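You operate a simulated robot arm through the tools that you are given. There is no shell and no other tool.

Carry out the task below with a simulated robot arm. There is one attempt and no reset: what you move stays moved.

Task
Free the hoist stop, switch on and raise the basket to the green band.
Fine: travel knob at fast before it moves.
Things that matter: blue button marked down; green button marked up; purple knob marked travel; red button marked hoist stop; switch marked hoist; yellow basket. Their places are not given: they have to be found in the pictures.

It is judged by the outcome, as a careful person would: the job done as asked, and still so three seconds after it is handed in. It fails if anything else is knocked over, pushed out of place, dropped, spilled or broken.

Robot
A 6-joint arm with a fingered hand, fixed in place. Base frame: the origin is at the foot of the arm, x ahead of it, y to its left, z up. Units: m, degrees, N and s.
With the tool pointing down near the work surface it reaches from about 0.36 to 0.76 m from the base axis. Its first joint turns from -166.0 to 166.0 degrees. Payload 4 kg.
Tool frame: the origin (TCP) lies between the finger pads and is the grasp point; the fingertips stand 0.026 m ahead of it; z points along the fingers, y is the line along which they close. The gripper opens to 0.148 m. The gripper's body begins 0.073 m behind the TCP. The gripper is a hand of 3 fingers: y runs from the thumb to the fingers, the wrist lies at [0, 0, -0.239] in the tool frame, and closing takes about 1.5 s.
Orientation is that of the tool frame in the base frame, as a unit quaternion [x, y, z, w]. With the fingers straight down and closing along the base's y, the tool's x points along the base's -x, its y along +y and its z along -z.

Tools
- The arm moves only by the tool servo_tool. Its argument "commands" is a list of rows, each an object (a shift or turn left out is 0, a gripper value left out holds the last) with "linear": the shift along the base's x, y, z in mm, a list of three; "dr": the turn, a rotation vector about the base's x, y, z in degrees, a list of three. In form: [{"linear": [tx, ty, tz], "dr": [ax, ay, az]}, ...]. A call has 1 to 20 rows; each row shifts and turns the commanded pose from where the row before left it. "hand" is the gripper command, from -1 (fully open) to 1 (shut), values between in proportion, set as the call begins (left out, the last holds). A row lasts 0.2 s, in which the tool goes at most 0.05 m and 8.6 degrees; a call with a longer step from one row to the next is refused whole, and so is a gripper value outside its range. Where a pose cannot be reached the arm comes as near as it can. A force on the tool above 40 N (or 10 N above the force at the start of the call, whichever is more), or a blocked arm, ends the call early, and 0.2 s more pass. Each finger travels about 0.153 m/s and halts on what it meets, pressing with about 23 N; the grip force reading is that of the motor and also rises with nothing between the fingers. The clock runs only during rows and for 0.2 s after the last one: add rows that do not move to give the fingers time. The reply holds the time, the measured pose of the TCP, the force on the tool along the base axes, the opening and the grip force, in the units named above and with some noise, with the torque about the TCP (base axes, N m) and any sound that the robot's microphone picked up.
- Cameras (640 x 400 px; columns grow to the right, rows downward): "scene" is fixed at [0.3984, 0.6499, 1.5638]; the picture's right is [-0.94, 0.35, 0.00], its down [0.12, 0.33, -0.94] and it looks along [-0.32, -0.88, -0.35] (base axes); focal length 329 px, centre (320, 200). "wrist" rides on the gripper at [0.068, -0.039, -0.09] in the tool frame; the picture's right is [0.50, 0.87, 0.00], its down [-0.65, 0.38, -0.65] and it looks along [-0.57, 0.33, 0.76] (tool axes); focal length 222 px, centre (320, 200).
- get_image(camera): a new picture of that camera. No time passes.
- move_column(by): slides the trunk up (or, below 0, down) by that many m; the arm rides with it, the base frame stays. It gives what a move gives, with no picture.
- hand_shape(shape): the hand has 3 fingers and takes this shape, open, in about a second: jaw (thumb against the fingers, like two jaws); tri (thumb and two fingers); tip (a fingertip pinch); poke (one finger out to press); point (the index stretched); flat (the hand flat); cup (the hand cupped); fist (a fist). The gripper value then closes the fingers along that shape, each until it touches; the sizes above hold for jaw. It gives what a move gives, with no picture.
- pixel_to_xyz(camera, pixels): there is no depth. For up to 12 entries [column, row, z] of the newest picture of that camera ("zoom" is the newest enlarged one), the place [x, y] in the base frame at which the ray of that pixel passes the height z, good to about 0.002 m. No time passes.
- enlarge(camera, box): a new picture of the part [left, top, right, bottom] of that camera's present view, enlarged. No time passes.
- sign_off(): hands the job in; it is judged then, once.

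Open the gripper and draw the arm clear of the work before you hand the job in, unless the task says otherwise.

The tools are called after "Emit:" as a command line: name --argument value ..., lists and objects as JSON in quotes. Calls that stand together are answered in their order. servo_tool: Moves the arm, as the interface text tells. Its arguments: {"type":"object","properties":{"commands":{"type":"array","items":{"type":"object","properties":{"linear":{"type":"array","items":{"type":"number"}},"dr":{"type":"array","items":{"type":"number"}}}}},"hand":{"type":"number"}},"required":["commands"]} The other tools are called the same way: move_column (by) slides the trunk up or down; hand_shape (shape) gives the hand a shape; get_image (camera) takes a picture; pixel_to_xyz (camera, pixels) gives the place at which the rays of pixels pass given heights; enlarge (camera, box) takes an enlarged picture of a part of a camera's view; sign_off () hands the job in.

At the start:

```text
clock: 0.0
eef_pos: [0.1351, -0.3942, 1.3445]
ee_rot: [0.001, 1.0, 0.001, 0.0]
force: [-0.1, -0.2, -0.3]
ft_torque: [-0.02, -0.03, 0.02]
opening: 0.1479
grip_force: 0.0
shape: jaw
trunk travel left (down, up): [-0.525, 0.065]
```

scene: 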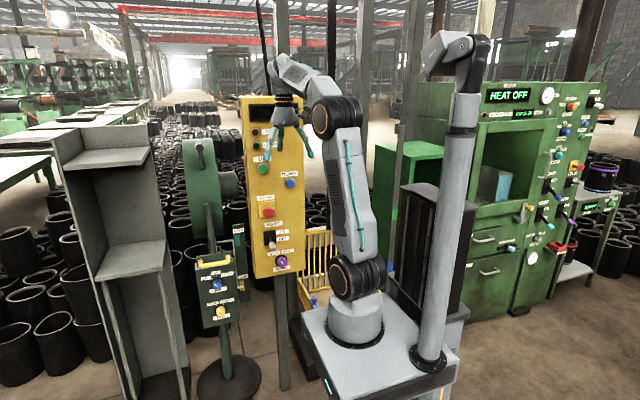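
wrist: 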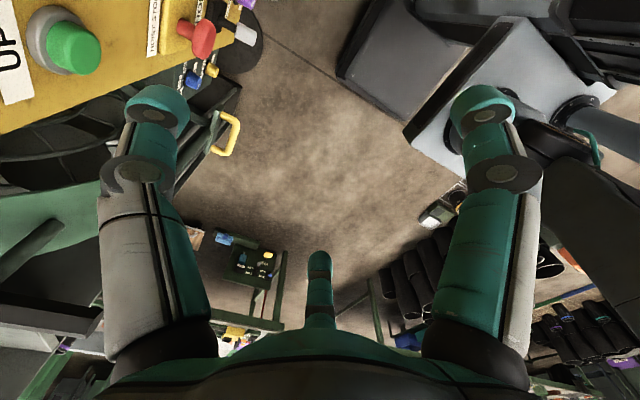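

The scene shows a yellow panel around (270,190) with the buttons and knob, and the basket behind the arm around (318,265). I'll enlarge the panel to read the labels.

Emit:
enlarge --camera "scene" --box '[220, 90, 350, 290]'

Emit:
enlarge --camera "scene" --box '[230, 180, 350, 320]'

Emit:
enlarge --camera "wrist" --box '[0, 0, 320, 200]'

```text
2.00 times, centred on (285, 190) of scene
```

zoom: 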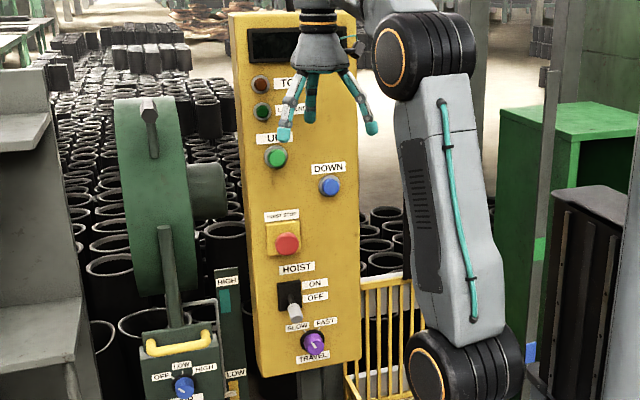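

```text
2.86 times, centred on (290, 250) of scene
```

zoom: 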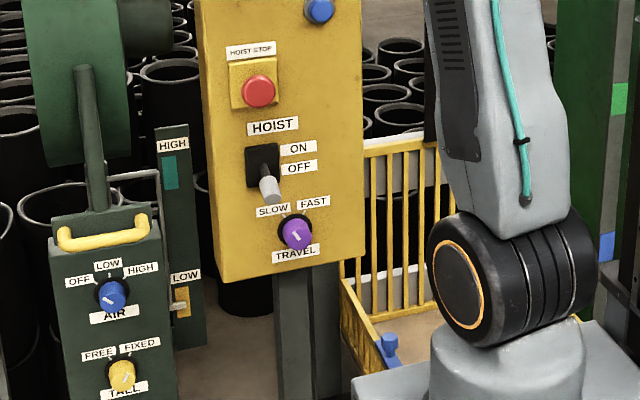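

```text
2.00 times, centred on (160, 100) of wrist
```

zoom: 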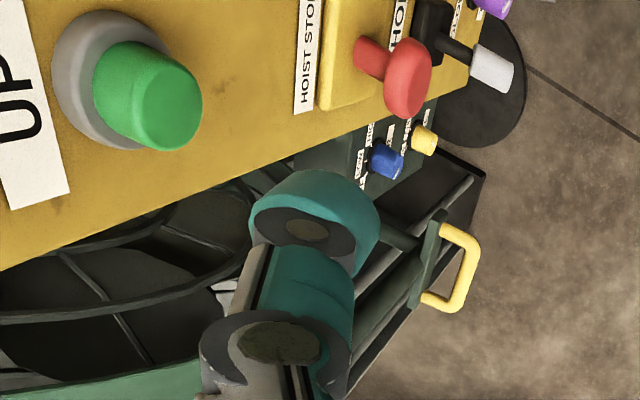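

The panel holds UP (263,168), DOWN (290,193), HOIST STOP (269,212), the HOIST switch (272,256) and TRAVEL (281,262). I'll take rays from both cameras to triangulate, and look at the basket region and the band.

Emit:
enlarge --camera "scene" --box '[290, 200, 450, 320]'

Emit:
pixel_to_xyz --camera "scene" --pixels '[[263, 168, 1.3], [263, 168, 1.2], [269, 212, 1.2], [269, 212, 1.1], [269, 212, 1.0], [281, 262, 1.0], [281, 262, 0.9], [272, 256, 1.0], [272, 256, 0.9], [290, 193, 1.2], [290, 193, 1.1]]'

Emit:
pixel_to_xyz --camera "wrist" --pixels '[[75, 48, 1.3], [75, 48, 1.2], [204, 39, 1.2], [204, 39, 1.1], [204, 39, 1.0], [246, 34, 1.0], [246, 34, 0.9]]'

```text
3.33 times, centred on (370, 260) of scene
```

zoom: 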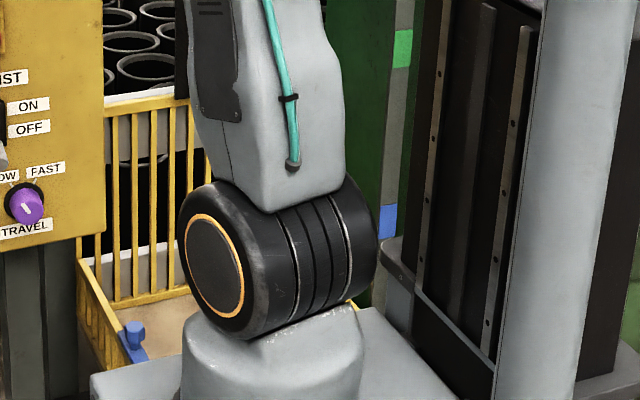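

```text
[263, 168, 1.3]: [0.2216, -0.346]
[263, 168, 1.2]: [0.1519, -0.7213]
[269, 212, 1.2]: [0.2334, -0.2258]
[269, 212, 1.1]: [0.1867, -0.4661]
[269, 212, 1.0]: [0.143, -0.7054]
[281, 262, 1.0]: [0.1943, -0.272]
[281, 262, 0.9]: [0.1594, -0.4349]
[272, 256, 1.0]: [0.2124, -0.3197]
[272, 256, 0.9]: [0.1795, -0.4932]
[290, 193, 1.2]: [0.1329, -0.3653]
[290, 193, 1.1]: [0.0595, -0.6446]
```

```text
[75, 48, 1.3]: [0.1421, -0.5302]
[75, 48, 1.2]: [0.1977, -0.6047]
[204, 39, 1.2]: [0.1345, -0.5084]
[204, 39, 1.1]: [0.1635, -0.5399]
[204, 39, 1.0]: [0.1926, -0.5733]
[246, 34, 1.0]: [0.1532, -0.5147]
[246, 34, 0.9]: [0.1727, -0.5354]
```

Triangulation gives the UP cap near (0.177,-0.572,1.24), the red stop near (0.172,-0.552,1.064) and the lever tip near (0.174,-0.541,0.872). I'll turn the hand toward the panel in stages, starting with half the pitch and keeping the position.

Emit:
servo_tool --commands '[{"dr": [-8, 0, 0], "linear": [0, 4, 0]}, {"dr": [-8, 0, 0], "linear": [0, 4, 0]}, {"dr": [-8, 0, 0]}, {"dr": [-8, 0, 0]}, {"dr": [-8, 0, 0]}, {"dr": [-8, 0, 0]}]'

```text
clock: 1.4
eef_pos: [0.0781, -0.391, 1.3641]
ee_rot: [-0.002, 0.914, -0.407, 0.003]
force: [-0.1, -0.1, -0.6]
ft_torque: [-0.05, -0.01, -0.01]
opening: 0.1481
grip_force: 0.1
shape: jaw
out of reach, approached as far as the arm can: row 4, 5, 6
trunk travel left (down, up): [-0.525, 0.065]
```

The arm stopped about halfway, out of reach, with x drifted to 0.078. I'll look at the scene to see how the arm stands.

Emit:
get_image --camera "scene"

Emit:
get_image --camera "wrist"

```text
taken
```

scene: 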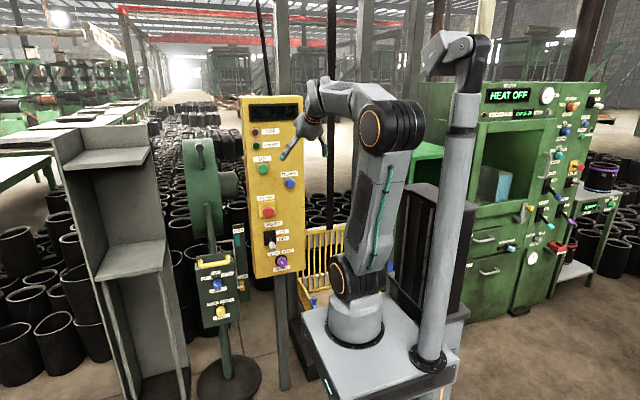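

```text
taken
```

wrist: 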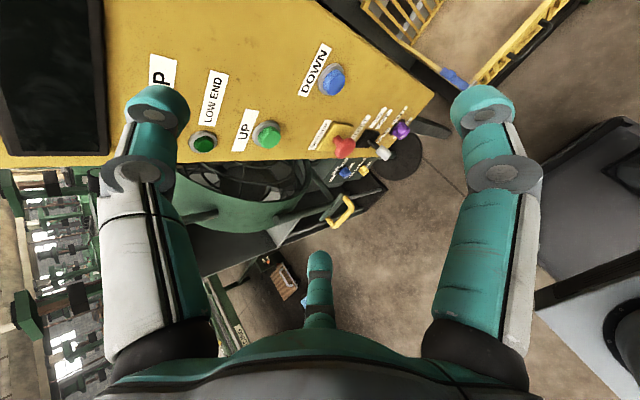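

This wrist view shows the DOWN button (333,80), knob (401,130), red stop (344,147) and lever tip (384,154). I'll take rays from both cameras for these and for panel corners to get the plane and yaw.

Emit:
pixel_to_xyz --camera "wrist" --pixels '[[333, 80, 1.2], [333, 80, 1.1], [401, 130, 0.9], [401, 130, 0.8], [344, 147, 1.1], [344, 147, 1.0], [384, 154, 0.9], [384, 154, 0.8], [268, 134, 1.3], [268, 134, 1.2], [434, 95, 0.8], [434, 95, 0.7]]'

Emit:
pixel_to_xyz --camera "scene" --pixels '[[290, 183, 1.2], [290, 183, 1.1], [281, 262, 0.9], [281, 262, 0.8], [240, 98, 1.5], [240, 98, 1.4], [305, 98, 1.5], [305, 98, 1.4], [255, 278, 0.8], [301, 269, 0.8], [395, 214, 1.0], [390, 265, 0.8]]'

Emit:
enlarge --camera "wrist" --box '[300, 60, 460, 180]'

```text
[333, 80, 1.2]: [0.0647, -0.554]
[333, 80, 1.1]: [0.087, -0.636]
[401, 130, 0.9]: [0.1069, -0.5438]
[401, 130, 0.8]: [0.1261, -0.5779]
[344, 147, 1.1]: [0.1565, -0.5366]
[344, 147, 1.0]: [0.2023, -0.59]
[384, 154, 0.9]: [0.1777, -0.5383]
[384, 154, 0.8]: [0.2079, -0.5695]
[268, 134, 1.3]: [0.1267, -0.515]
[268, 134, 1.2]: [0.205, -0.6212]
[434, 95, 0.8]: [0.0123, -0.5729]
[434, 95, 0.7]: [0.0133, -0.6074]
```

```text
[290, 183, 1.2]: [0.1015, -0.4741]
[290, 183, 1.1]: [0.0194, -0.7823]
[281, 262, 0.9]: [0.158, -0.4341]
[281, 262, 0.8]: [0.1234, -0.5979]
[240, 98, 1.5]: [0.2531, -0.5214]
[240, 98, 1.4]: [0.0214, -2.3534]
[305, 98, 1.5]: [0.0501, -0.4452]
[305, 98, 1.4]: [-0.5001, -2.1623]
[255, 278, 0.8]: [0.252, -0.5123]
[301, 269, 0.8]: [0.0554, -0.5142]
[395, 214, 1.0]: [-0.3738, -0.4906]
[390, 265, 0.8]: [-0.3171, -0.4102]
```

```text
3.33 times, centred on (380, 120) of wrist
```

zoom: 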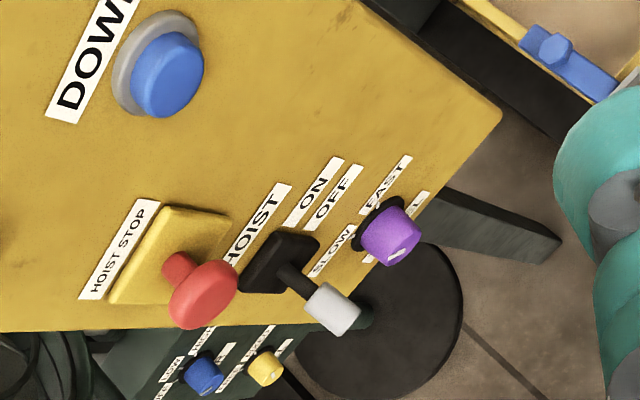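

Two-view fits: DOWN (0.072,-0.583,1.165), knob (0.126,-0.573,0.815), red (0.172,-0.556,1.062), lever tip (0.176,-0.546,0.869), and the panel face near y≈-0.60, roughly facing +y. I'll lower the hand to z≈1.12 and continue pitching toward horizontal.

Emit:
servo_tool --commands '[{"linear": [5, 0, -40]}, {"linear": [5, 0, -40]}, {"linear": [5, -5, -40]}, {"linear": [5, -5, -40]}, {"linear": [5, -5, -40]}, {"linear": [5, -5, -40]}, {"dr": [-8, 0, 0]}, {"dr": [-8, 0, 0]}, {"dr": [-8, 0, 0]}, {"dr": [-8, 0, 0]}, {"dr": [-8, 0, 0]}]'

```text
clock: 3.8
eef_pos: [0.1539, -0.4324, 1.2696]
ee_rot: [0.0, 0.723, -0.69, -0.006]
force: [0.0, -0.1, 0.2]
ft_torque: [0.0, 0.03, -0.04]
opening: 0.1481
grip_force: 0.1
shape: jaw
out of reach, approached as far as the arm can: row 1, 2, 3, 4, 5, 7, 8, 9, 10, 11
trunk travel left (down, up): [-0.525, 0.065]
```

The hand is nearly horizontal at (0.154,-0.432,1.27) but still flagged out of reach. I'll check the views before choosing a better spot.

Emit:
servo_tool --commands '[{"linear": [0, 0, 0]}, {"linear": [0, 0, 0]}]'

Emit:
get_image --camera "scene"

Emit:
get_image --camera "wrist"

```text
clock: 4.4
eef_pos: [0.1543, -0.4303, 1.2702]
ee_rot: [0.0, 0.723, -0.691, -0.006]
force: [-1.0, -0.3, -0.6]
ft_torque: [0.04, 0.01, -0.05]
opening: 0.1482
grip_force: 0.0
shape: jaw
trunk travel left (down, up): [-0.525, 0.065]
```

```text
taken
```

scene: 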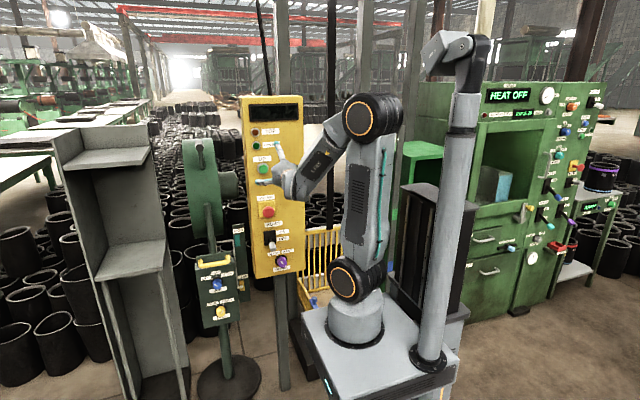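

```text
taken
```

wrist: 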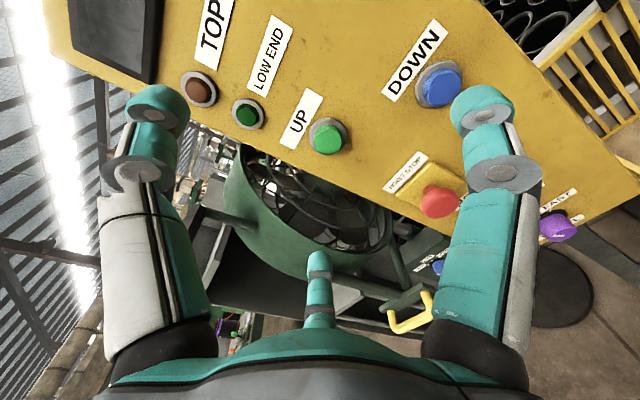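

With the hand horizontal here, a column move carries it straight down, which solves the reach. First I'll locate the AIR box and its handle (wrist (410,312), scene (215,259)) so I don't hit it, and zoom on the red stop.

Emit:
pixel_to_xyz --camera "wrist" --pixels '[[410, 320, 0.9], [410, 320, 0.8], [437, 268, 0.9], [437, 268, 0.8], [437, 201, 1.06], [437, 201, 1.0]]'

Emit:
pixel_to_xyz --camera "scene" --pixels '[[215, 263, 0.9], [215, 263, 0.8], [217, 285, 0.9], [217, 285, 0.8]]'

Emit:
enlarge --camera "wrist" --box '[370, 140, 530, 240]'

Emit:
enlarge --camera "scene" --box '[240, 180, 320, 280]'

```text
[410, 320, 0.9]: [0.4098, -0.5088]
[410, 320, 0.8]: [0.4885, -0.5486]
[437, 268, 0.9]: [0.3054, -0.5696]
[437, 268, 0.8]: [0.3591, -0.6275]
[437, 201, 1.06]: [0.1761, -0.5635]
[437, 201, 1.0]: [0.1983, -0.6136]
```

```text
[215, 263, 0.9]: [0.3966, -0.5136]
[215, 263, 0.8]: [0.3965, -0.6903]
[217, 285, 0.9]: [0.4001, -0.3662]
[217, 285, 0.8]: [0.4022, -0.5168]
```

```text
4.00 times, centred on (450, 190) of wrist
```

zoom: 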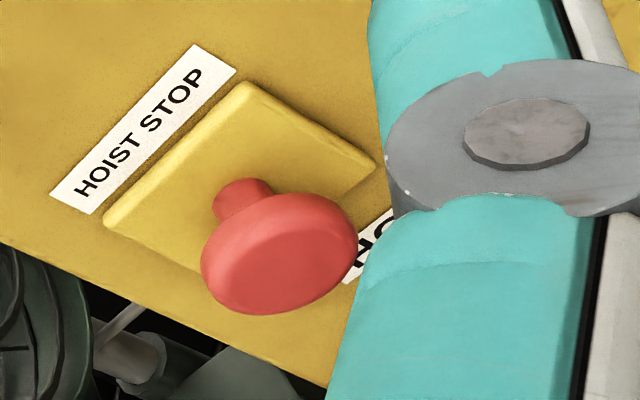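

```text
4.00 times, centred on (280, 230) of scene
```

zoom: 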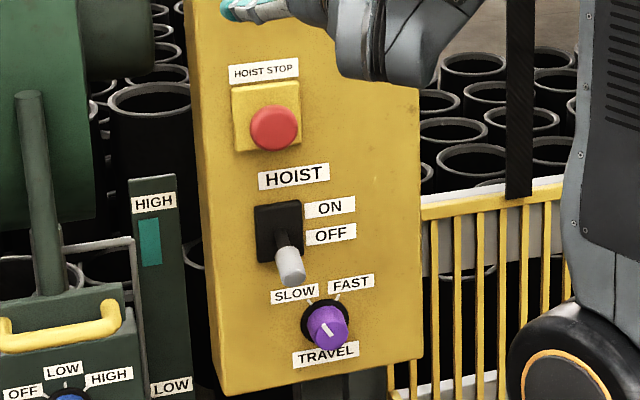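

The red stop is a mushroom about 5 cm wide at (437,201), the knob points to SLOW, and the AIR box is well clear at x≈0.4. I'll lower the trunk by 0.208 m so the hand is level with the red stop.

Emit:
move_column --by -0.208

```text
clock: 6.6
eef_pos: [0.1535, -0.4308, 1.0613]
ee_rot: [0.0, 0.724, -0.69, -0.006]
force: [0.7, 0.2, -0.8]
ft_torque: [0.0, -0.03, 0.0]
opening: 0.1477
grip_force: 0.0
shape: jaw
trunk travel left (down, up): [-0.317, 0.273]
```

The hand is now at z=1.061, level with the stop. I'll straighten the last 2.6° and shift to x≈0.172, then look again with both cameras.

Emit:
servo_tool --commands '[{"linear": [6, -10, 0], "dr": [-1.3, 0, 0]}, {"linear": [6, -10, 0], "dr": [-1.3, 0, 0]}, {"linear": [6, -10, 0]}, {"linear": [0, 0, 0]}]'

Emit:
get_image --camera "wrist"

Emit:
get_image --camera "scene"

```text
clock: 7.6
eef_pos: [0.1771, -0.4569, 1.0734]
ee_rot: [0.001, 0.709, -0.705, -0.007]
force: [0.3, -0.3, -0.6]
ft_torque: [0.04, 0.01, 0.0]
opening: 0.1483
grip_force: 0.1
shape: jaw
out of reach, approached as far as the arm can: row 1, 2
trunk travel left (down, up): [-0.317, 0.273]
```

```text
taken
```

wrist: 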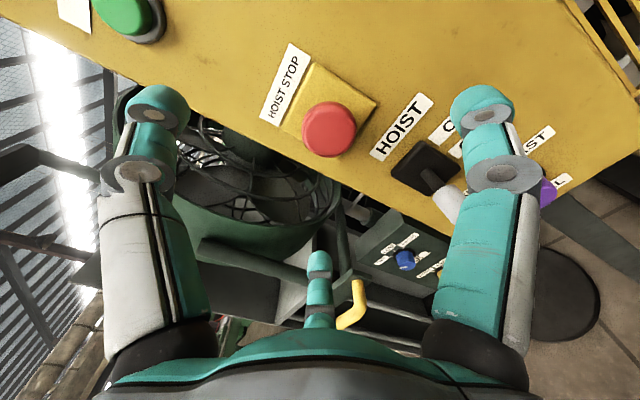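

```text
taken
```

scene: 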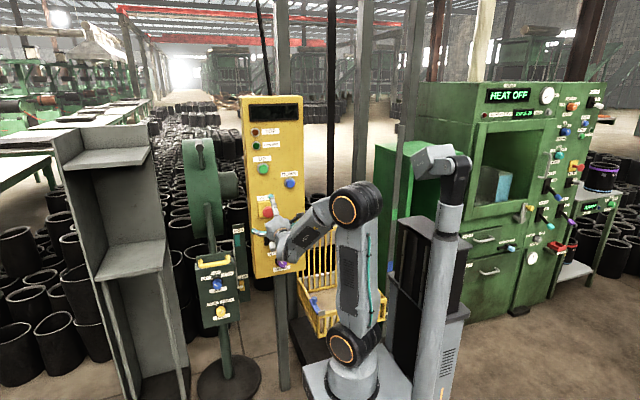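

Red cap is at wrist (330,130), nearly on the tool axis about 0.096 m ahead. I'll get an accurate fix from the wrist and scene rays.

Emit:
pixel_to_xyz --camera "wrist" --pixels '[[330, 130, 1.07], [330, 130, 1.06], [330, 130, 1.05]]'

Emit:
enlarge --camera "wrist" --box '[250, 80, 410, 180]'

Emit:
enlarge --camera "scene" --box '[240, 180, 320, 280]'

```text
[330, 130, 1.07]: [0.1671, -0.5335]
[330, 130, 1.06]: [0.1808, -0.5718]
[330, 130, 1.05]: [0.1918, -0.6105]
```

```text
4.00 times, centred on (330, 130) of wrist
```

zoom: 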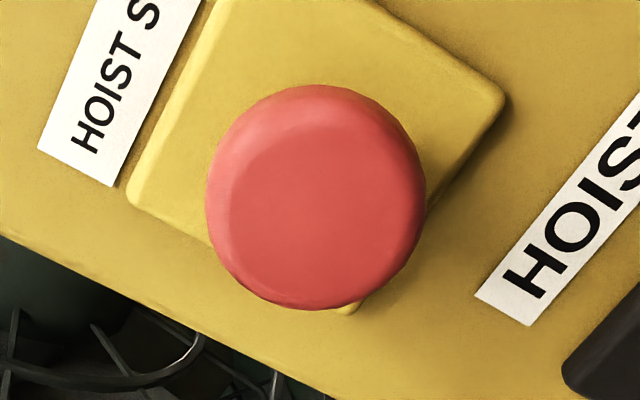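

```text
4.00 times, centred on (280, 230) of scene
```

zoom: 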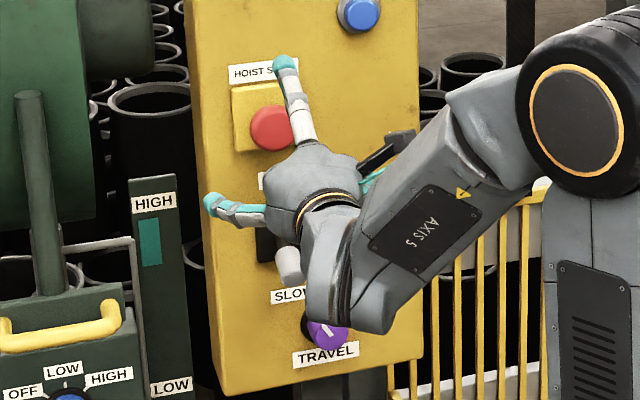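

The cap is about 47 mm wide, centred near (0.174,-0.555,1.064). I'll preclose the hand to about 85 mm opening and move level with the cap's axis, still in front of it.

Emit:
servo_tool --commands '[{"linear": [-1, -5, -3]}, {"linear": [-1, -5, -3]}, {"linear": [-1, -5, -3]}, {"linear": [0, 0, 0]}, {"linear": [0, 0, 0]}]' --hand -0.15

Emit:
get_image --camera "wrist"

```text
clock: 8.8
eef_pos: [0.1779, -0.4721, 1.0737]
ee_rot: [-0.001, 0.71, -0.704, -0.008]
force: [0.2, -0.6, -0.3]
ft_torque: [-0.01, -0.01, 0.0]
opening: 0.0858
grip_force: 0.0
shape: jaw
out of reach, approached as far as the arm can: row 1, 2, 3
trunk travel left (down, up): [-0.317, 0.273]
```

```text
taken
```

wrist: 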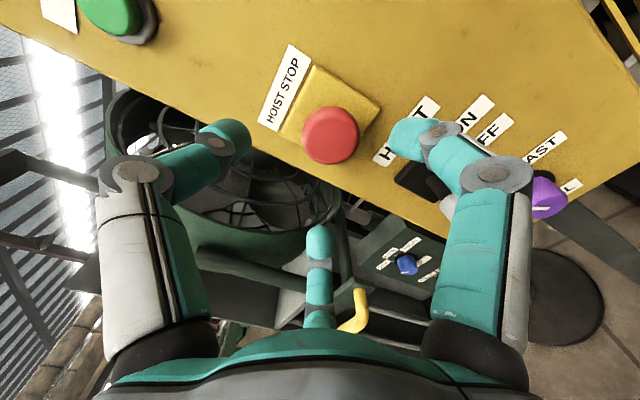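

The tool can't go lower at this depth, so I'll use the trunk to drop the last 10 mm, then advance toward the panel.

Emit:
move_column --by -0.01

Emit:
servo_tool --commands '[{"linear": [-1, -10, 0]}, {"linear": [-1, -10, 0]}, {"linear": [-1, -10, 0]}, {"linear": [-1, -10, 0]}, {"linear": [0, 0, 0]}]'

Emit:
get_image --camera "wrist"

```text
clock: 9.4
eef_pos: [0.1779, -0.4709, 1.0648]
ee_rot: [0.0, 0.709, -0.705, -0.008]
force: [0.1, 0.3, 0.4]
ft_torque: [0.0, -0.01, 0.01]
opening: 0.0857
grip_force: 0.0
shape: jaw
trunk travel left (down, up): [-0.307, 0.283]
```

```text
clock: 10.6
eef_pos: [0.1751, -0.5095, 1.0671]
ee_rot: [0.0, 0.71, -0.704, -0.012]
force: [-0.3, -0.1, 0.5]
ft_torque: [-0.01, 0.0, 0.01]
opening: 0.0856
grip_force: 0.1
shape: jaw
out of reach, approached as far as the arm can: row 4
trunk travel left (down, up): [-0.307, 0.283]
```

```text
taken
```

wrist: 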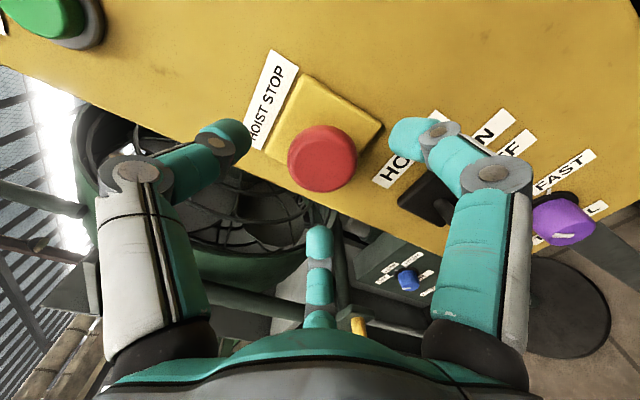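

The reach is marginal because the wrist is too close to the shoulder. I'll back off slightly, raise the arm 60 mm relative to the trunk and lower the trunk by the same amount to gain reach.

Emit:
servo_tool --commands '[{"linear": [0, 5, 15]}, {"linear": [0, 0, 15]}, {"linear": [0, 0, 15]}, {"linear": [0, 0, 15]}, {"linear": [0, 0, 0]}]'

Emit:
move_column --by -0.063

```text
clock: 11.8
eef_pos: [0.1742, -0.5052, 1.1274]
ee_rot: [0.0, 0.71, -0.704, -0.008]
force: [0.1, 0.6, -0.4]
ft_torque: [0.01, -0.01, 0.0]
opening: 0.0857
grip_force: 0.1
shape: jaw
trunk travel left (down, up): [-0.307, 0.283]
```

```text
clock: 12.8
eef_pos: [0.1753, -0.5054, 1.0641]
ee_rot: [0.0, 0.71, -0.704, -0.007]
force: [-0.3, 1.0, 0.6]
ft_torque: [-0.02, 0.0, -0.01]
opening: 0.0856
grip_force: 0.0
shape: jaw
trunk travel left (down, up): [-0.244, 0.346]
```

Now at (0.175,-0.505,1.064) with reach in hand. I'll advance toward the cap in small steps, stopping with the pads level with it.

Emit:
servo_tool --commands '[{"linear": [-0.5, -10, 0]}, {"linear": [-0.5, -10, 0]}, {"linear": [-0.5, -10, 0]}, {"linear": [0, -8, 0]}, {"linear": [0, 0, 0]}]'

Emit:
get_image --camera "wrist"

Emit:
enlarge --camera "scene" --box '[240, 180, 320, 280]'

```text
clock: 14.0
eef_pos: [0.1733, -0.543, 1.0643]
ee_rot: [0.0, 0.71, -0.704, -0.007]
force: [-0.2, -0.6, 0.8]
ft_torque: [0.01, 0.01, 0.01]
opening: 0.0856
grip_force: 0.1
shape: jaw
trunk travel left (down, up): [-0.244, 0.346]
```

```text
taken
```

wrist: 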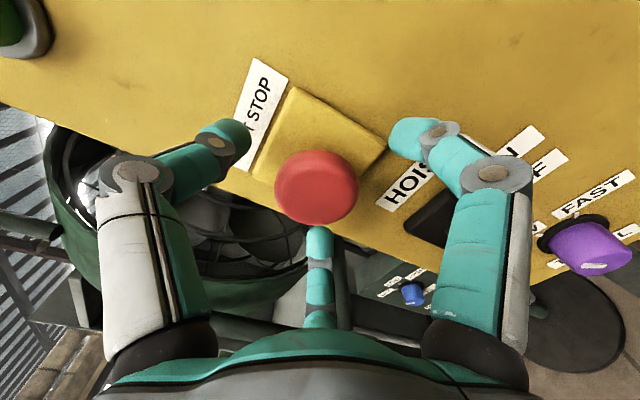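

```text
4.00 times, centred on (280, 230) of scene
```

zoom: 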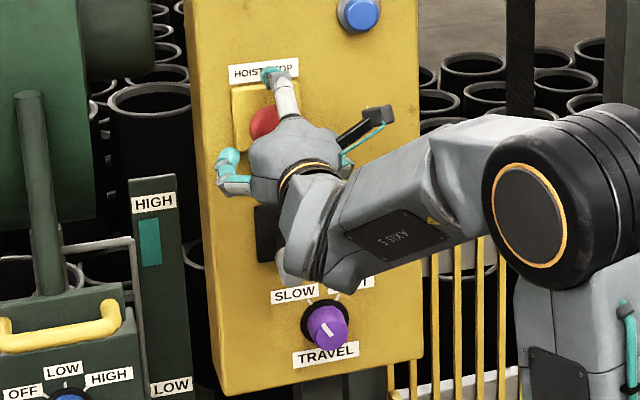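

The cap sits at wrist (316,186), about 12 mm ahead of the TCP and well centred. I'll advance 8 mm with a 1–2 mm centring correction and close on it.

Emit:
servo_tool --commands '[{"linear": [1, -4, 1]}, {"linear": [0, -4, 1]}, {"linear": [0, 0, 0]}]'

Emit:
servo_tool --commands '[{"linear": [0, 0, 0]}, {"linear": [0, 0, 0]}, {"linear": [0, 0, 0]}, {"linear": [0, 0, 0]}, {"linear": [0, 0, 0]}]' --hand 0.7

Emit:
get_image --camera "wrist"

```text
clock: 14.8
eef_pos: [0.1741, -0.5508, 1.0659]
ee_rot: [0.0, 0.71, -0.705, -0.007]
force: [-0.8, 0.4, -0.5]
ft_torque: [-0.01, 0.03, 0.0]
opening: 0.0857
grip_force: 0.1
shape: jaw
trunk travel left (down, up): [-0.244, 0.346]
```

```text
clock: 16.0
eef_pos: [0.175, -0.5523, 1.0661]
ee_rot: [0.0, 0.709, -0.705, -0.008]
force: [0.7, -1.9, 3.4]
ft_torque: [0.17, -0.03, 0.06]
opening: 0.0235
grip_force: 23.5
shape: jaw
trunk travel left (down, up): [-0.244, 0.346]
```

```text
taken
```

wrist: 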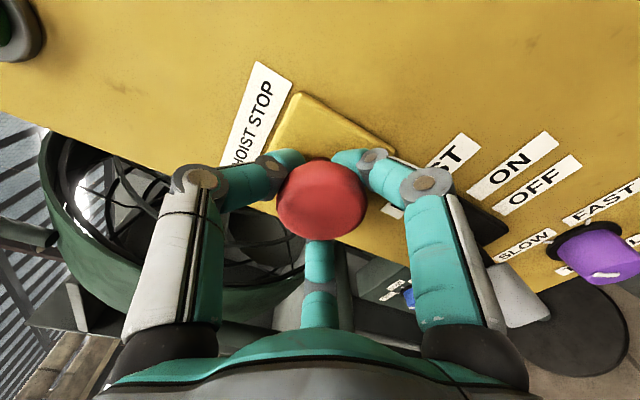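

The fingers hold the cap (grip 23.5 N, opening 23 mm with tips behind the rim). I'll try a gentle pull of a few mm and read the force to see whether it releases by pulling.

Emit:
servo_tool --commands '[{"linear": [0, 2, 0]}, {"linear": [0, 2, 0]}, {"linear": [0, 2, 0]}, {"linear": [0, 0, 0]}]' --hand 0.9

Emit:
get_image --camera "wrist"

```text
clock: 17.0
eef_pos: [0.1745, -0.5455, 1.0666]
ee_rot: [0.0, 0.71, -0.704, -0.008]
force: [0.4, 1.7, 0.3]
ft_torque: [0.37, 0.0, 0.06]
opening: 0.0228
grip_force: 23.1
shape: jaw
trunk travel left (down, up): [-0.244, 0.346]
heard: click
```

```text
taken
```

wrist: 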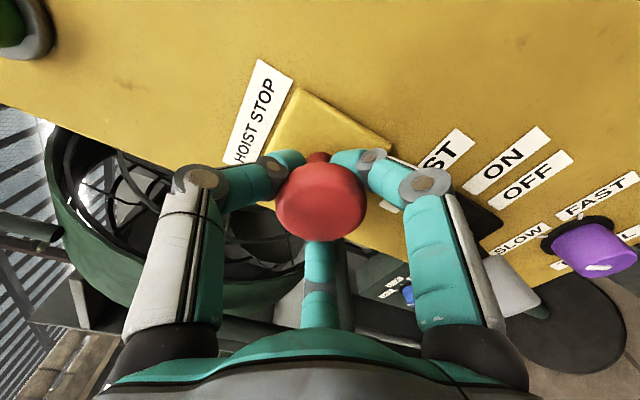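

A click was heard and the cap came out with the pull: the stop appears freed. I'll open the fingers and back straight out without touching the cap.

Emit:
servo_tool --commands '[{"linear": [0, 0, 0]}, {"linear": [0, 0, 0]}, {"linear": [0, 0, 0]}, {"linear": [0, 5, 0]}, {"linear": [0, 10, 0]}, {"linear": [0, 10, 0]}, {"linear": [0, 10, 0]}]' --hand -0.15

Emit:
get_image --camera "wrist"

Emit:
get_image --camera "scene"

```text
clock: 18.6
eef_pos: [0.1747, -0.5091, 1.0658]
ee_rot: [0.001, 0.71, -0.704, -0.007]
force: [0.7, 0.1, -0.6]
ft_torque: [0.03, -0.01, 0.0]
opening: 0.0846
grip_force: 0.0
shape: jaw
trunk travel left (down, up): [-0.244, 0.346]
```

```text
taken
```

wrist: 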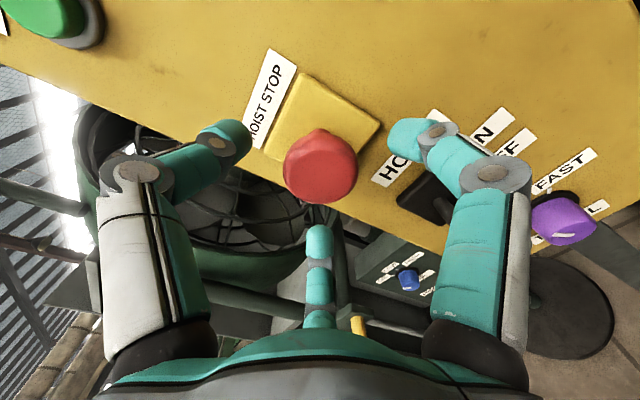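

```text
taken
```

scene: 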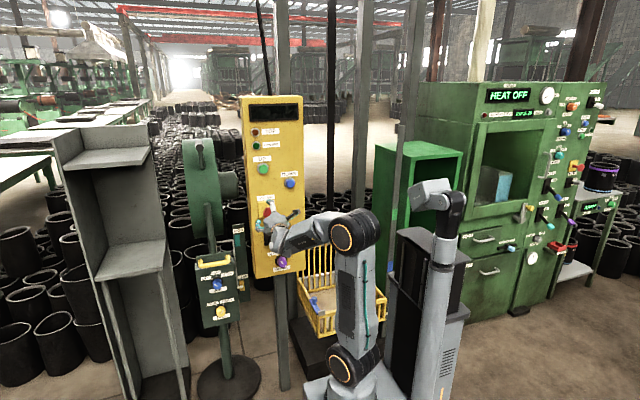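

The stop cap now stands further out at (320,165) than before. I'll inspect the basket and its mast, now better visible in the scene.

Emit:
enlarge --camera "scene" --box '[280, 150, 440, 370]'

Emit:
enlarge --camera "scene" --box '[300, 0, 460, 150]'

Emit:
enlarge --camera "scene" --box '[235, 90, 315, 140]'

```text
1.82 times, centred on (360, 260) of scene
```

zoom: 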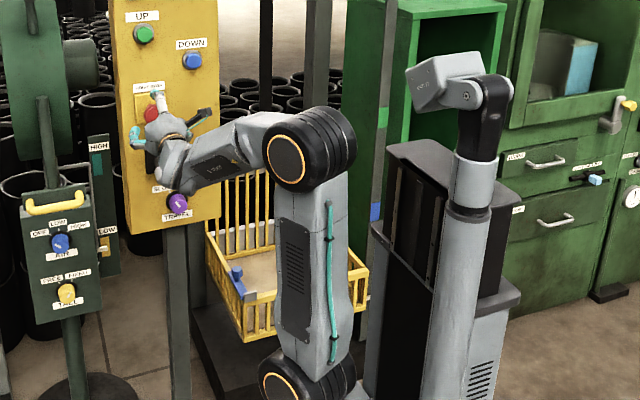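

```text
2.67 times, centred on (380, 75) of scene
```

zoom: 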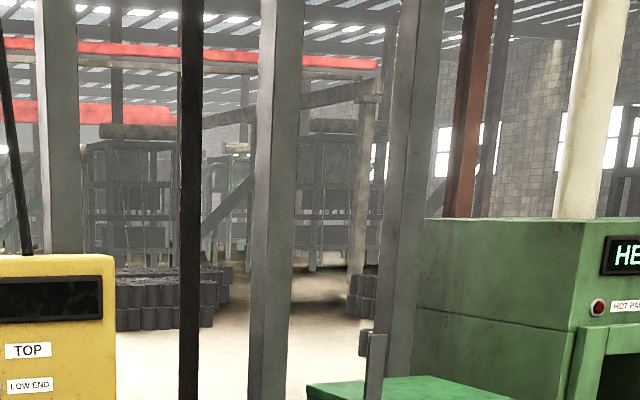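

```text
8.00 times, centred on (275, 115) of scene
```

zoom: 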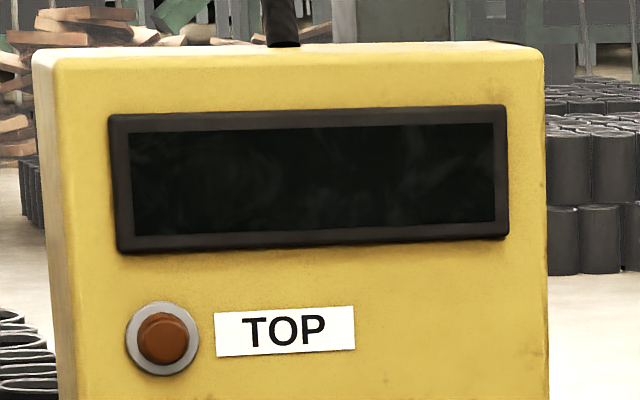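

The basket sits around x∈[-0.4,0], y∈[-0.85,-0.52], and a strip at scene x≈393 carries a green band (394,214) and a blue band (390,265). Next I'll back off to y≈-0.45 and try the poke shape to see where the finger ends up.

Emit:
servo_tool --commands '[{"linear": [0, 12, 4]}, {"linear": [0, 12, 4]}, {"linear": [0, 12, 4]}, {"linear": [0, 12, 4]}, {"linear": [0, 10, 4]}]'

Emit:
hand_shape --shape "poke"

Emit:
get_image --camera "wrist"

Emit:
enlarge --camera "scene" --box '[240, 180, 320, 280]'

```text
clock: 19.8
eef_pos: [0.1737, -0.4522, 1.0868]
ee_rot: [0.0, 0.709, -0.705, -0.007]
force: [-0.7, -0.6, 0.8]
ft_torque: [0.01, 0.0, 0.0]
opening: 0.0843
grip_force: 0.1
shape: jaw
trunk travel left (down, up): [-0.244, 0.346]
```

```text
clock: 20.7
eef_pos: [0.1751, -0.4525, 1.0863]
ee_rot: [0.0, 0.709, -0.705, -0.007]
force: [-0.5, 0.1, -0.3]
ft_torque: [-0.01, 0.0, -0.02]
opening: 0.0
grip_force: 0.2
shape: poke
trunk travel left (down, up): [-0.244, 0.346]
```

```text
taken
```

wrist: 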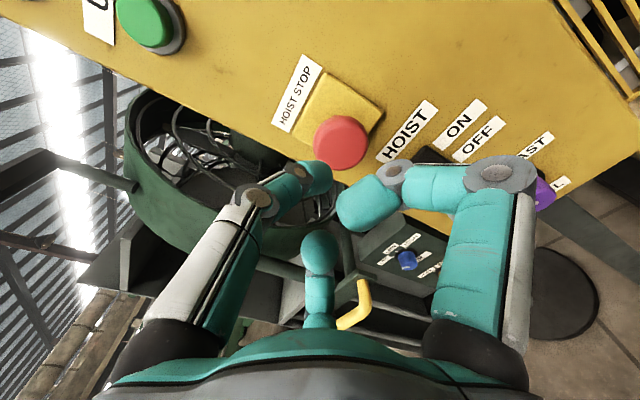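

```text
4.00 times, centred on (280, 230) of scene
```

zoom: 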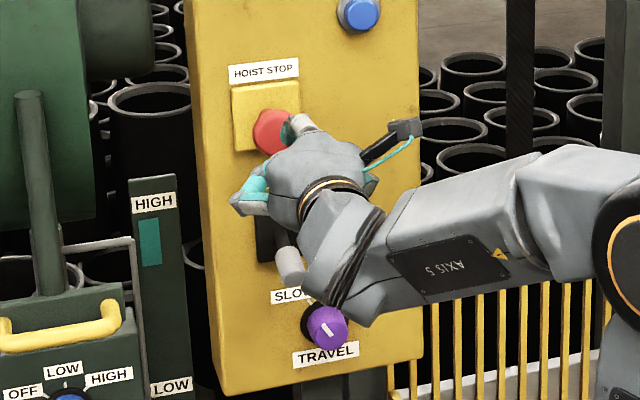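

In poke the fingers curl around (360,205) and it isn't clear which one protrudes. I'll try the point shape, which should give one clean straight finger.

Emit:
hand_shape --shape "point"

Emit:
get_image --camera "wrist"

Emit:
enlarge --camera "scene" --box '[240, 180, 320, 280]'

```text
clock: 21.6
eef_pos: [0.1745, -0.452, 1.0867]
ee_rot: [0.0, 0.71, -0.704, -0.008]
force: [-0.1, 0.4, 0.2]
ft_torque: [0.04, 0.0, 0.01]
opening: 0.1422
grip_force: 0.1
shape: point
trunk travel left (down, up): [-0.244, 0.346]
```

```text
taken
```

wrist: 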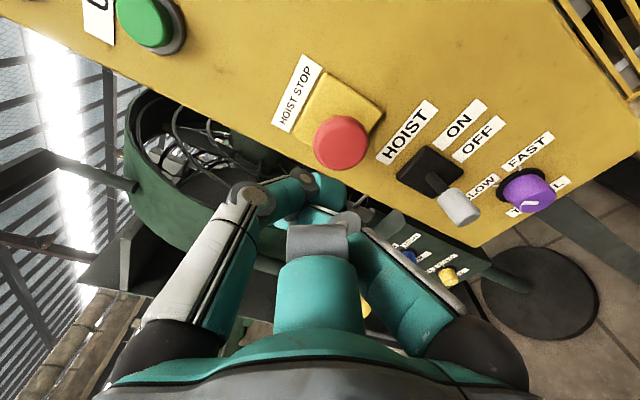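

```text
4.00 times, centred on (280, 230) of scene
```

zoom: 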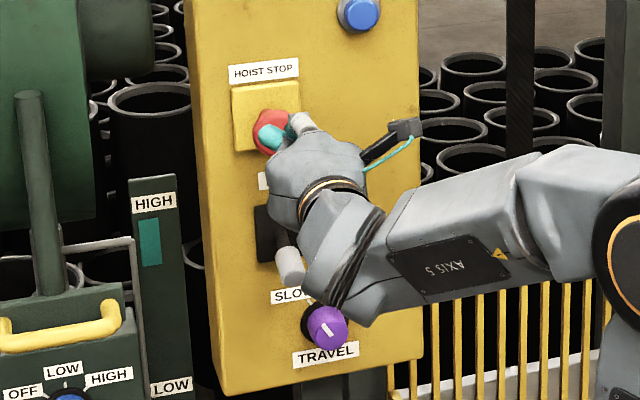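

This view clears the sight lines: lever tip (459,208), switch plate (430,170), knob (528,190), UP (145,22). I'll take accurate rays and a close zoom of the switch and knob.

Emit:
pixel_to_xyz --camera "wrist" --pixels '[[459, 208, 0.88], [459, 208, 0.86], [528, 192, 0.82], [528, 192, 0.8], [432, 180, 0.91], [432, 180, 0.88], [341, 142, 1.06]]'

Emit:
pixel_to_xyz --camera "scene" --pixels '[[272.5, 246.5, 0.9], [272.5, 246.5, 0.85], [281.8, 262, 0.85], [281.8, 262, 0.8]]'

Emit:
enlarge --camera "wrist" --box '[380, 110, 600, 250]'

```text
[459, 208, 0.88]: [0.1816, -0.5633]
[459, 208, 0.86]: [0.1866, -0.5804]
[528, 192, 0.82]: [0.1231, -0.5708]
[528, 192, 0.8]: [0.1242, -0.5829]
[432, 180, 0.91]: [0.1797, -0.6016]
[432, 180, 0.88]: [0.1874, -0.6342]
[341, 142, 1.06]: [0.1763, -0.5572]
```

```text
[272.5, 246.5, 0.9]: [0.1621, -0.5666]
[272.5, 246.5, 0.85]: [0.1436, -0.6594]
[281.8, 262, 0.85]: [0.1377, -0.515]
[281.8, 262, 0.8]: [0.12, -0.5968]
```

```text
2.86 times, centred on (490, 180) of wrist
```

zoom: 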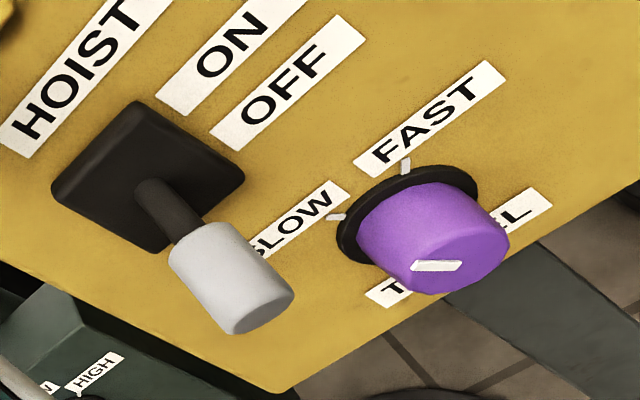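

Refined fix: switch plate spans z≈0.897–0.956, and the lever tip is near (0.171,-0.531,0.917), tilted slightly down at OFF; the knob line points to SLOW with FAST about 60° clockwise. I'll go back to jaw and close it to check the bunch as a pusher.

Emit:
hand_shape --shape "jaw"

Emit:
servo_tool --commands '[{"linear": [0, 0, 0]}, {"linear": [0, 0, 0]}, {"linear": [0, 0, 0]}, {"linear": [0, 0, 0]}, {"linear": [0, 0, 0]}, {"linear": [0, 0, 0]}, {"linear": [0, 0, 0]}]' --hand 1

Emit:
get_image --camera "wrist"

Emit:
enlarge --camera "scene" --box '[240, 180, 320, 280]'

```text
clock: 22.5
eef_pos: [0.1753, -0.4519, 1.0852]
ee_rot: [0.0, 0.71, -0.704, -0.007]
force: [-0.3, -0.8, -0.6]
ft_torque: [-0.02, -0.02, 0.02]
opening: 0.1478
grip_force: 0.2
shape: jaw
trunk travel left (down, up): [-0.244, 0.346]
```

```text
clock: 24.1
eef_pos: [0.1759, -0.4514, 1.0859]
ee_rot: [0.0, 0.71, -0.704, -0.008]
force: [0.2, -0.2, -0.6]
ft_torque: [0.01, -0.01, -0.01]
opening: 0.0
grip_force: 23.0
shape: jaw
trunk travel left (down, up): [-0.244, 0.346]
```

```text
taken
```

wrist: 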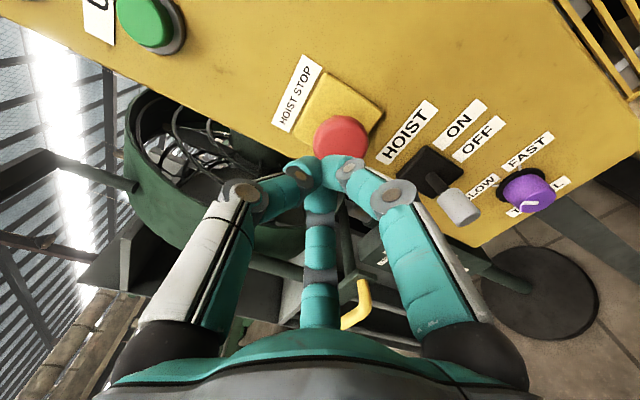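

```text
4.00 times, centred on (280, 230) of scene
```

zoom: 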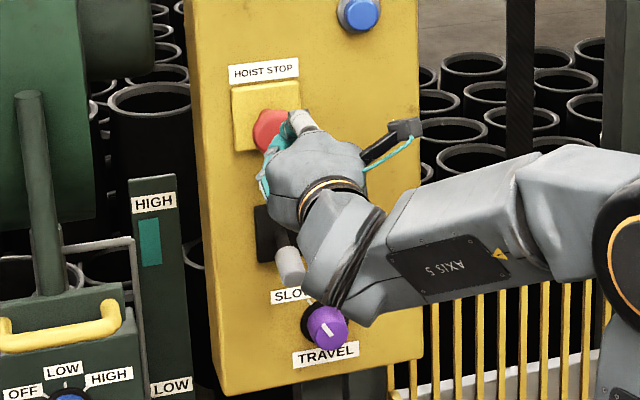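

The closed bunch is compact (~35 mm) with its tip near (322,165). I'll lower the trunk by 0.218 m in front of the panel so the bunch is below the lever's height, staying at y≈-0.45.

Emit:
move_column --by -0.218

Emit:
get_image --camera "wrist"

Emit:
get_image --camera "scene"

```text
clock: 26.4
eef_pos: [0.1744, -0.4527, 0.8692]
ee_rot: [0.0, 0.71, -0.704, -0.007]
force: [0.6, -0.2, 0.0]
ft_torque: [0.0, 0.04, -0.04]
opening: 0.0
grip_force: 22.9
shape: jaw
trunk travel left (down, up): [-0.026, 0.564]
```

```text
taken
```

wrist: 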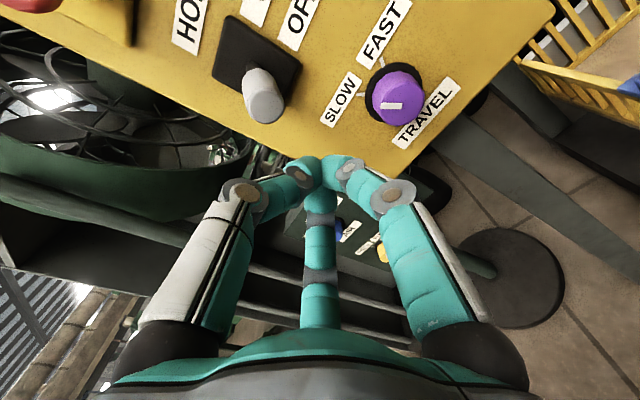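

```text
taken
```

scene: 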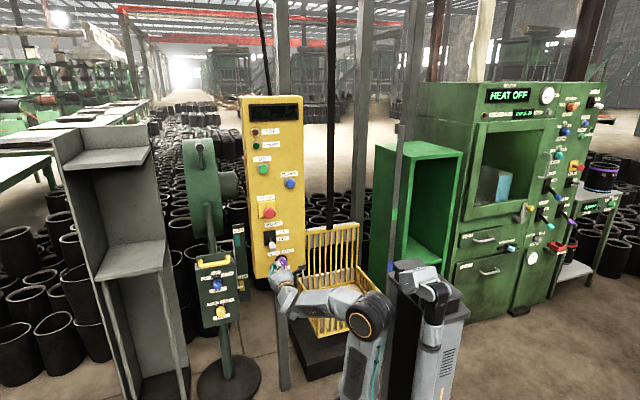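

From here the lever tip resolves to (0.169,-0.531,0.918), its pivot near z≈0.94, and the knob to (0.126,-0.573,0.817). I'll slide the closed bunch forward below the lever to y≈-0.53.

Emit:
servo_tool --commands '[{"linear": [-1, -15, 0]}, {"linear": [-1, -15, 0]}, {"linear": [-1, -15, 0]}, {"linear": [-1, -15, 0]}, {"linear": [0, -15, 0]}, {"linear": [0, 0, 0]}]'

Emit:
get_image --camera "wrist"

Emit:
enlarge --camera "scene" --box '[240, 210, 320, 310]'

```text
clock: 27.9
eef_pos: [0.1701, -0.5282, 0.8687]
ee_rot: [-0.001, 0.709, -0.705, -0.007]
force: [-0.4, 0.4, 0.6]
ft_torque: [0.0, 0.01, -0.04]
opening: 0.0002
grip_force: 22.9
shape: jaw
trunk travel left (down, up): [-0.026, 0.564]
```

```text
taken
```

wrist: 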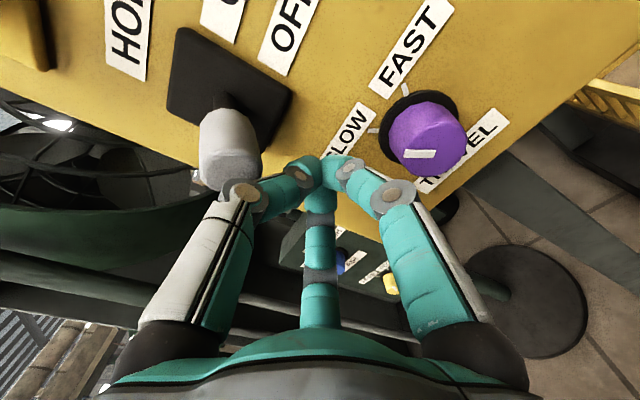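

```text
4.00 times, centred on (280, 260) of scene
```

zoom: 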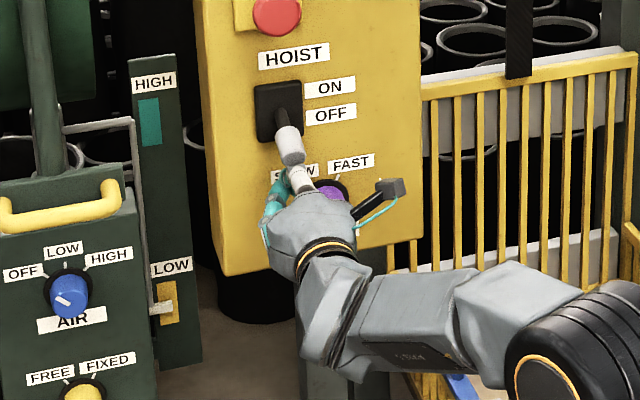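

The thumb knuckle (240,190) is right beside the lever end, so pushing from here would catch its face. I'll back out 25 mm and drop 20 mm with the trunk before going in under it.

Emit:
servo_tool --commands '[{"linear": [0, 12, 0]}, {"linear": [0, 12, 0]}, {"linear": [0, 6, 0]}, {"linear": [0, 0, 0]}]'

Emit:
move_column --by -0.02

Emit:
servo_tool --commands '[{"linear": [0.5, -10, 0]}, {"linear": [0.5, -10, 0]}, {"linear": [0, -10, 0]}, {"linear": [0, -8, 0]}, {"linear": [0, 0, 0]}]'

Emit:
get_image --camera "wrist"

Emit:
enlarge --camera "scene" --box '[240, 210, 320, 310]'

```text
clock: 28.9
eef_pos: [0.1703, -0.498, 0.8693]
ee_rot: [0.0, 0.709, -0.705, -0.007]
force: [0.3, 0.5, -0.6]
ft_torque: [0.0, -0.03, -0.03]
opening: 0.0002
grip_force: 23.1
shape: jaw
trunk travel left (down, up): [-0.026, 0.564]
```

```text
clock: 29.5
eef_pos: [0.1713, -0.4971, 0.8484]
ee_rot: [0.0, 0.709, -0.705, -0.007]
force: [0.0, -0.2, -0.1]
ft_torque: [-0.02, 0.03, 0.01]
opening: 0.0001
grip_force: 23.3
shape: jaw
trunk travel left (down, up): [-0.006, 0.584]
```

```text
clock: 30.7
eef_pos: [0.1711, -0.5368, 0.849]
ee_rot: [0.0, 0.71, -0.704, -0.008]
force: [-0.4, -1.3, 0.1]
ft_torque: [-0.03, 0.0, 0.0]
opening: 0.0
grip_force: 23.2
shape: jaw
trunk travel left (down, up): [-0.006, 0.584]
```

```text
taken
```

wrist: 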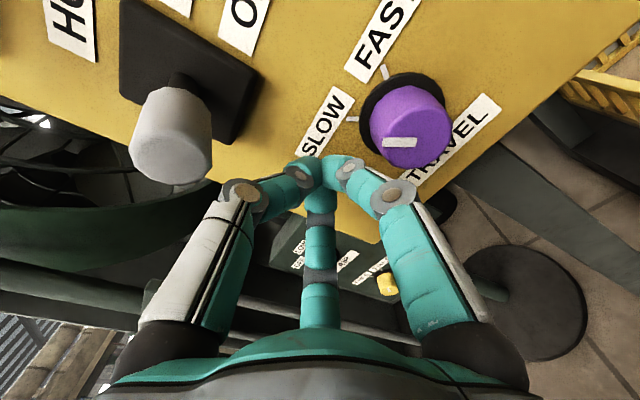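

```text
4.00 times, centred on (280, 260) of scene
```

zoom: 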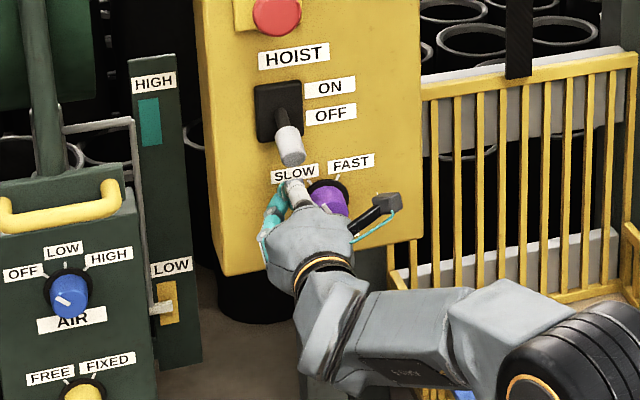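

The bunch is now beneath the lever (lever tip at (172,140) with clearance). I'll push up in small steps, first 40 mm.

Emit:
servo_tool --commands '[{"linear": [0, 0, 5]}, {"linear": [0, 0, 5]}, {"linear": [0, 0, 5]}, {"linear": [0, 0, 4]}, {"linear": [0, 0, 4]}, {"linear": [0, 0, 4]}, {"linear": [0, 0, 4]}, {"linear": [0, 0, 4]}, {"linear": [0, 0, 4]}]'

Emit:
enlarge --camera "scene" --box '[240, 210, 320, 310]'

Emit:
get_image --camera "wrist"

```text
clock: 32.7
eef_pos: [0.1717, -0.5364, 0.8881]
ee_rot: [0.001, 0.709, -0.705, -0.008]
force: [-0.1, 0.0, -0.8]
ft_torque: [0.01, -0.01, 0.03]
opening: 0.0002
grip_force: 22.8
shape: jaw
trunk travel left (down, up): [-0.006, 0.584]
heard: click
```

```text
4.00 times, centred on (280, 260) of scene
```

zoom: 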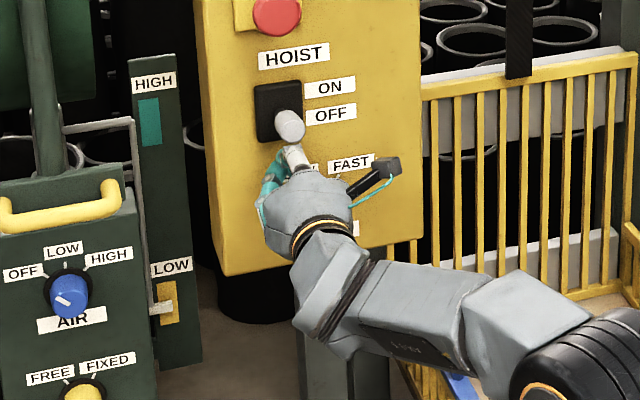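

```text
taken
```

wrist: 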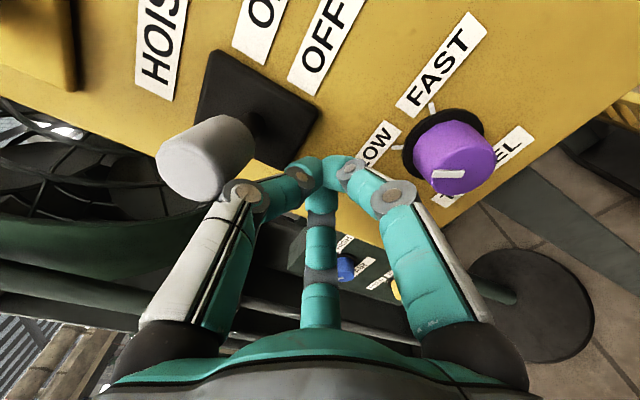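

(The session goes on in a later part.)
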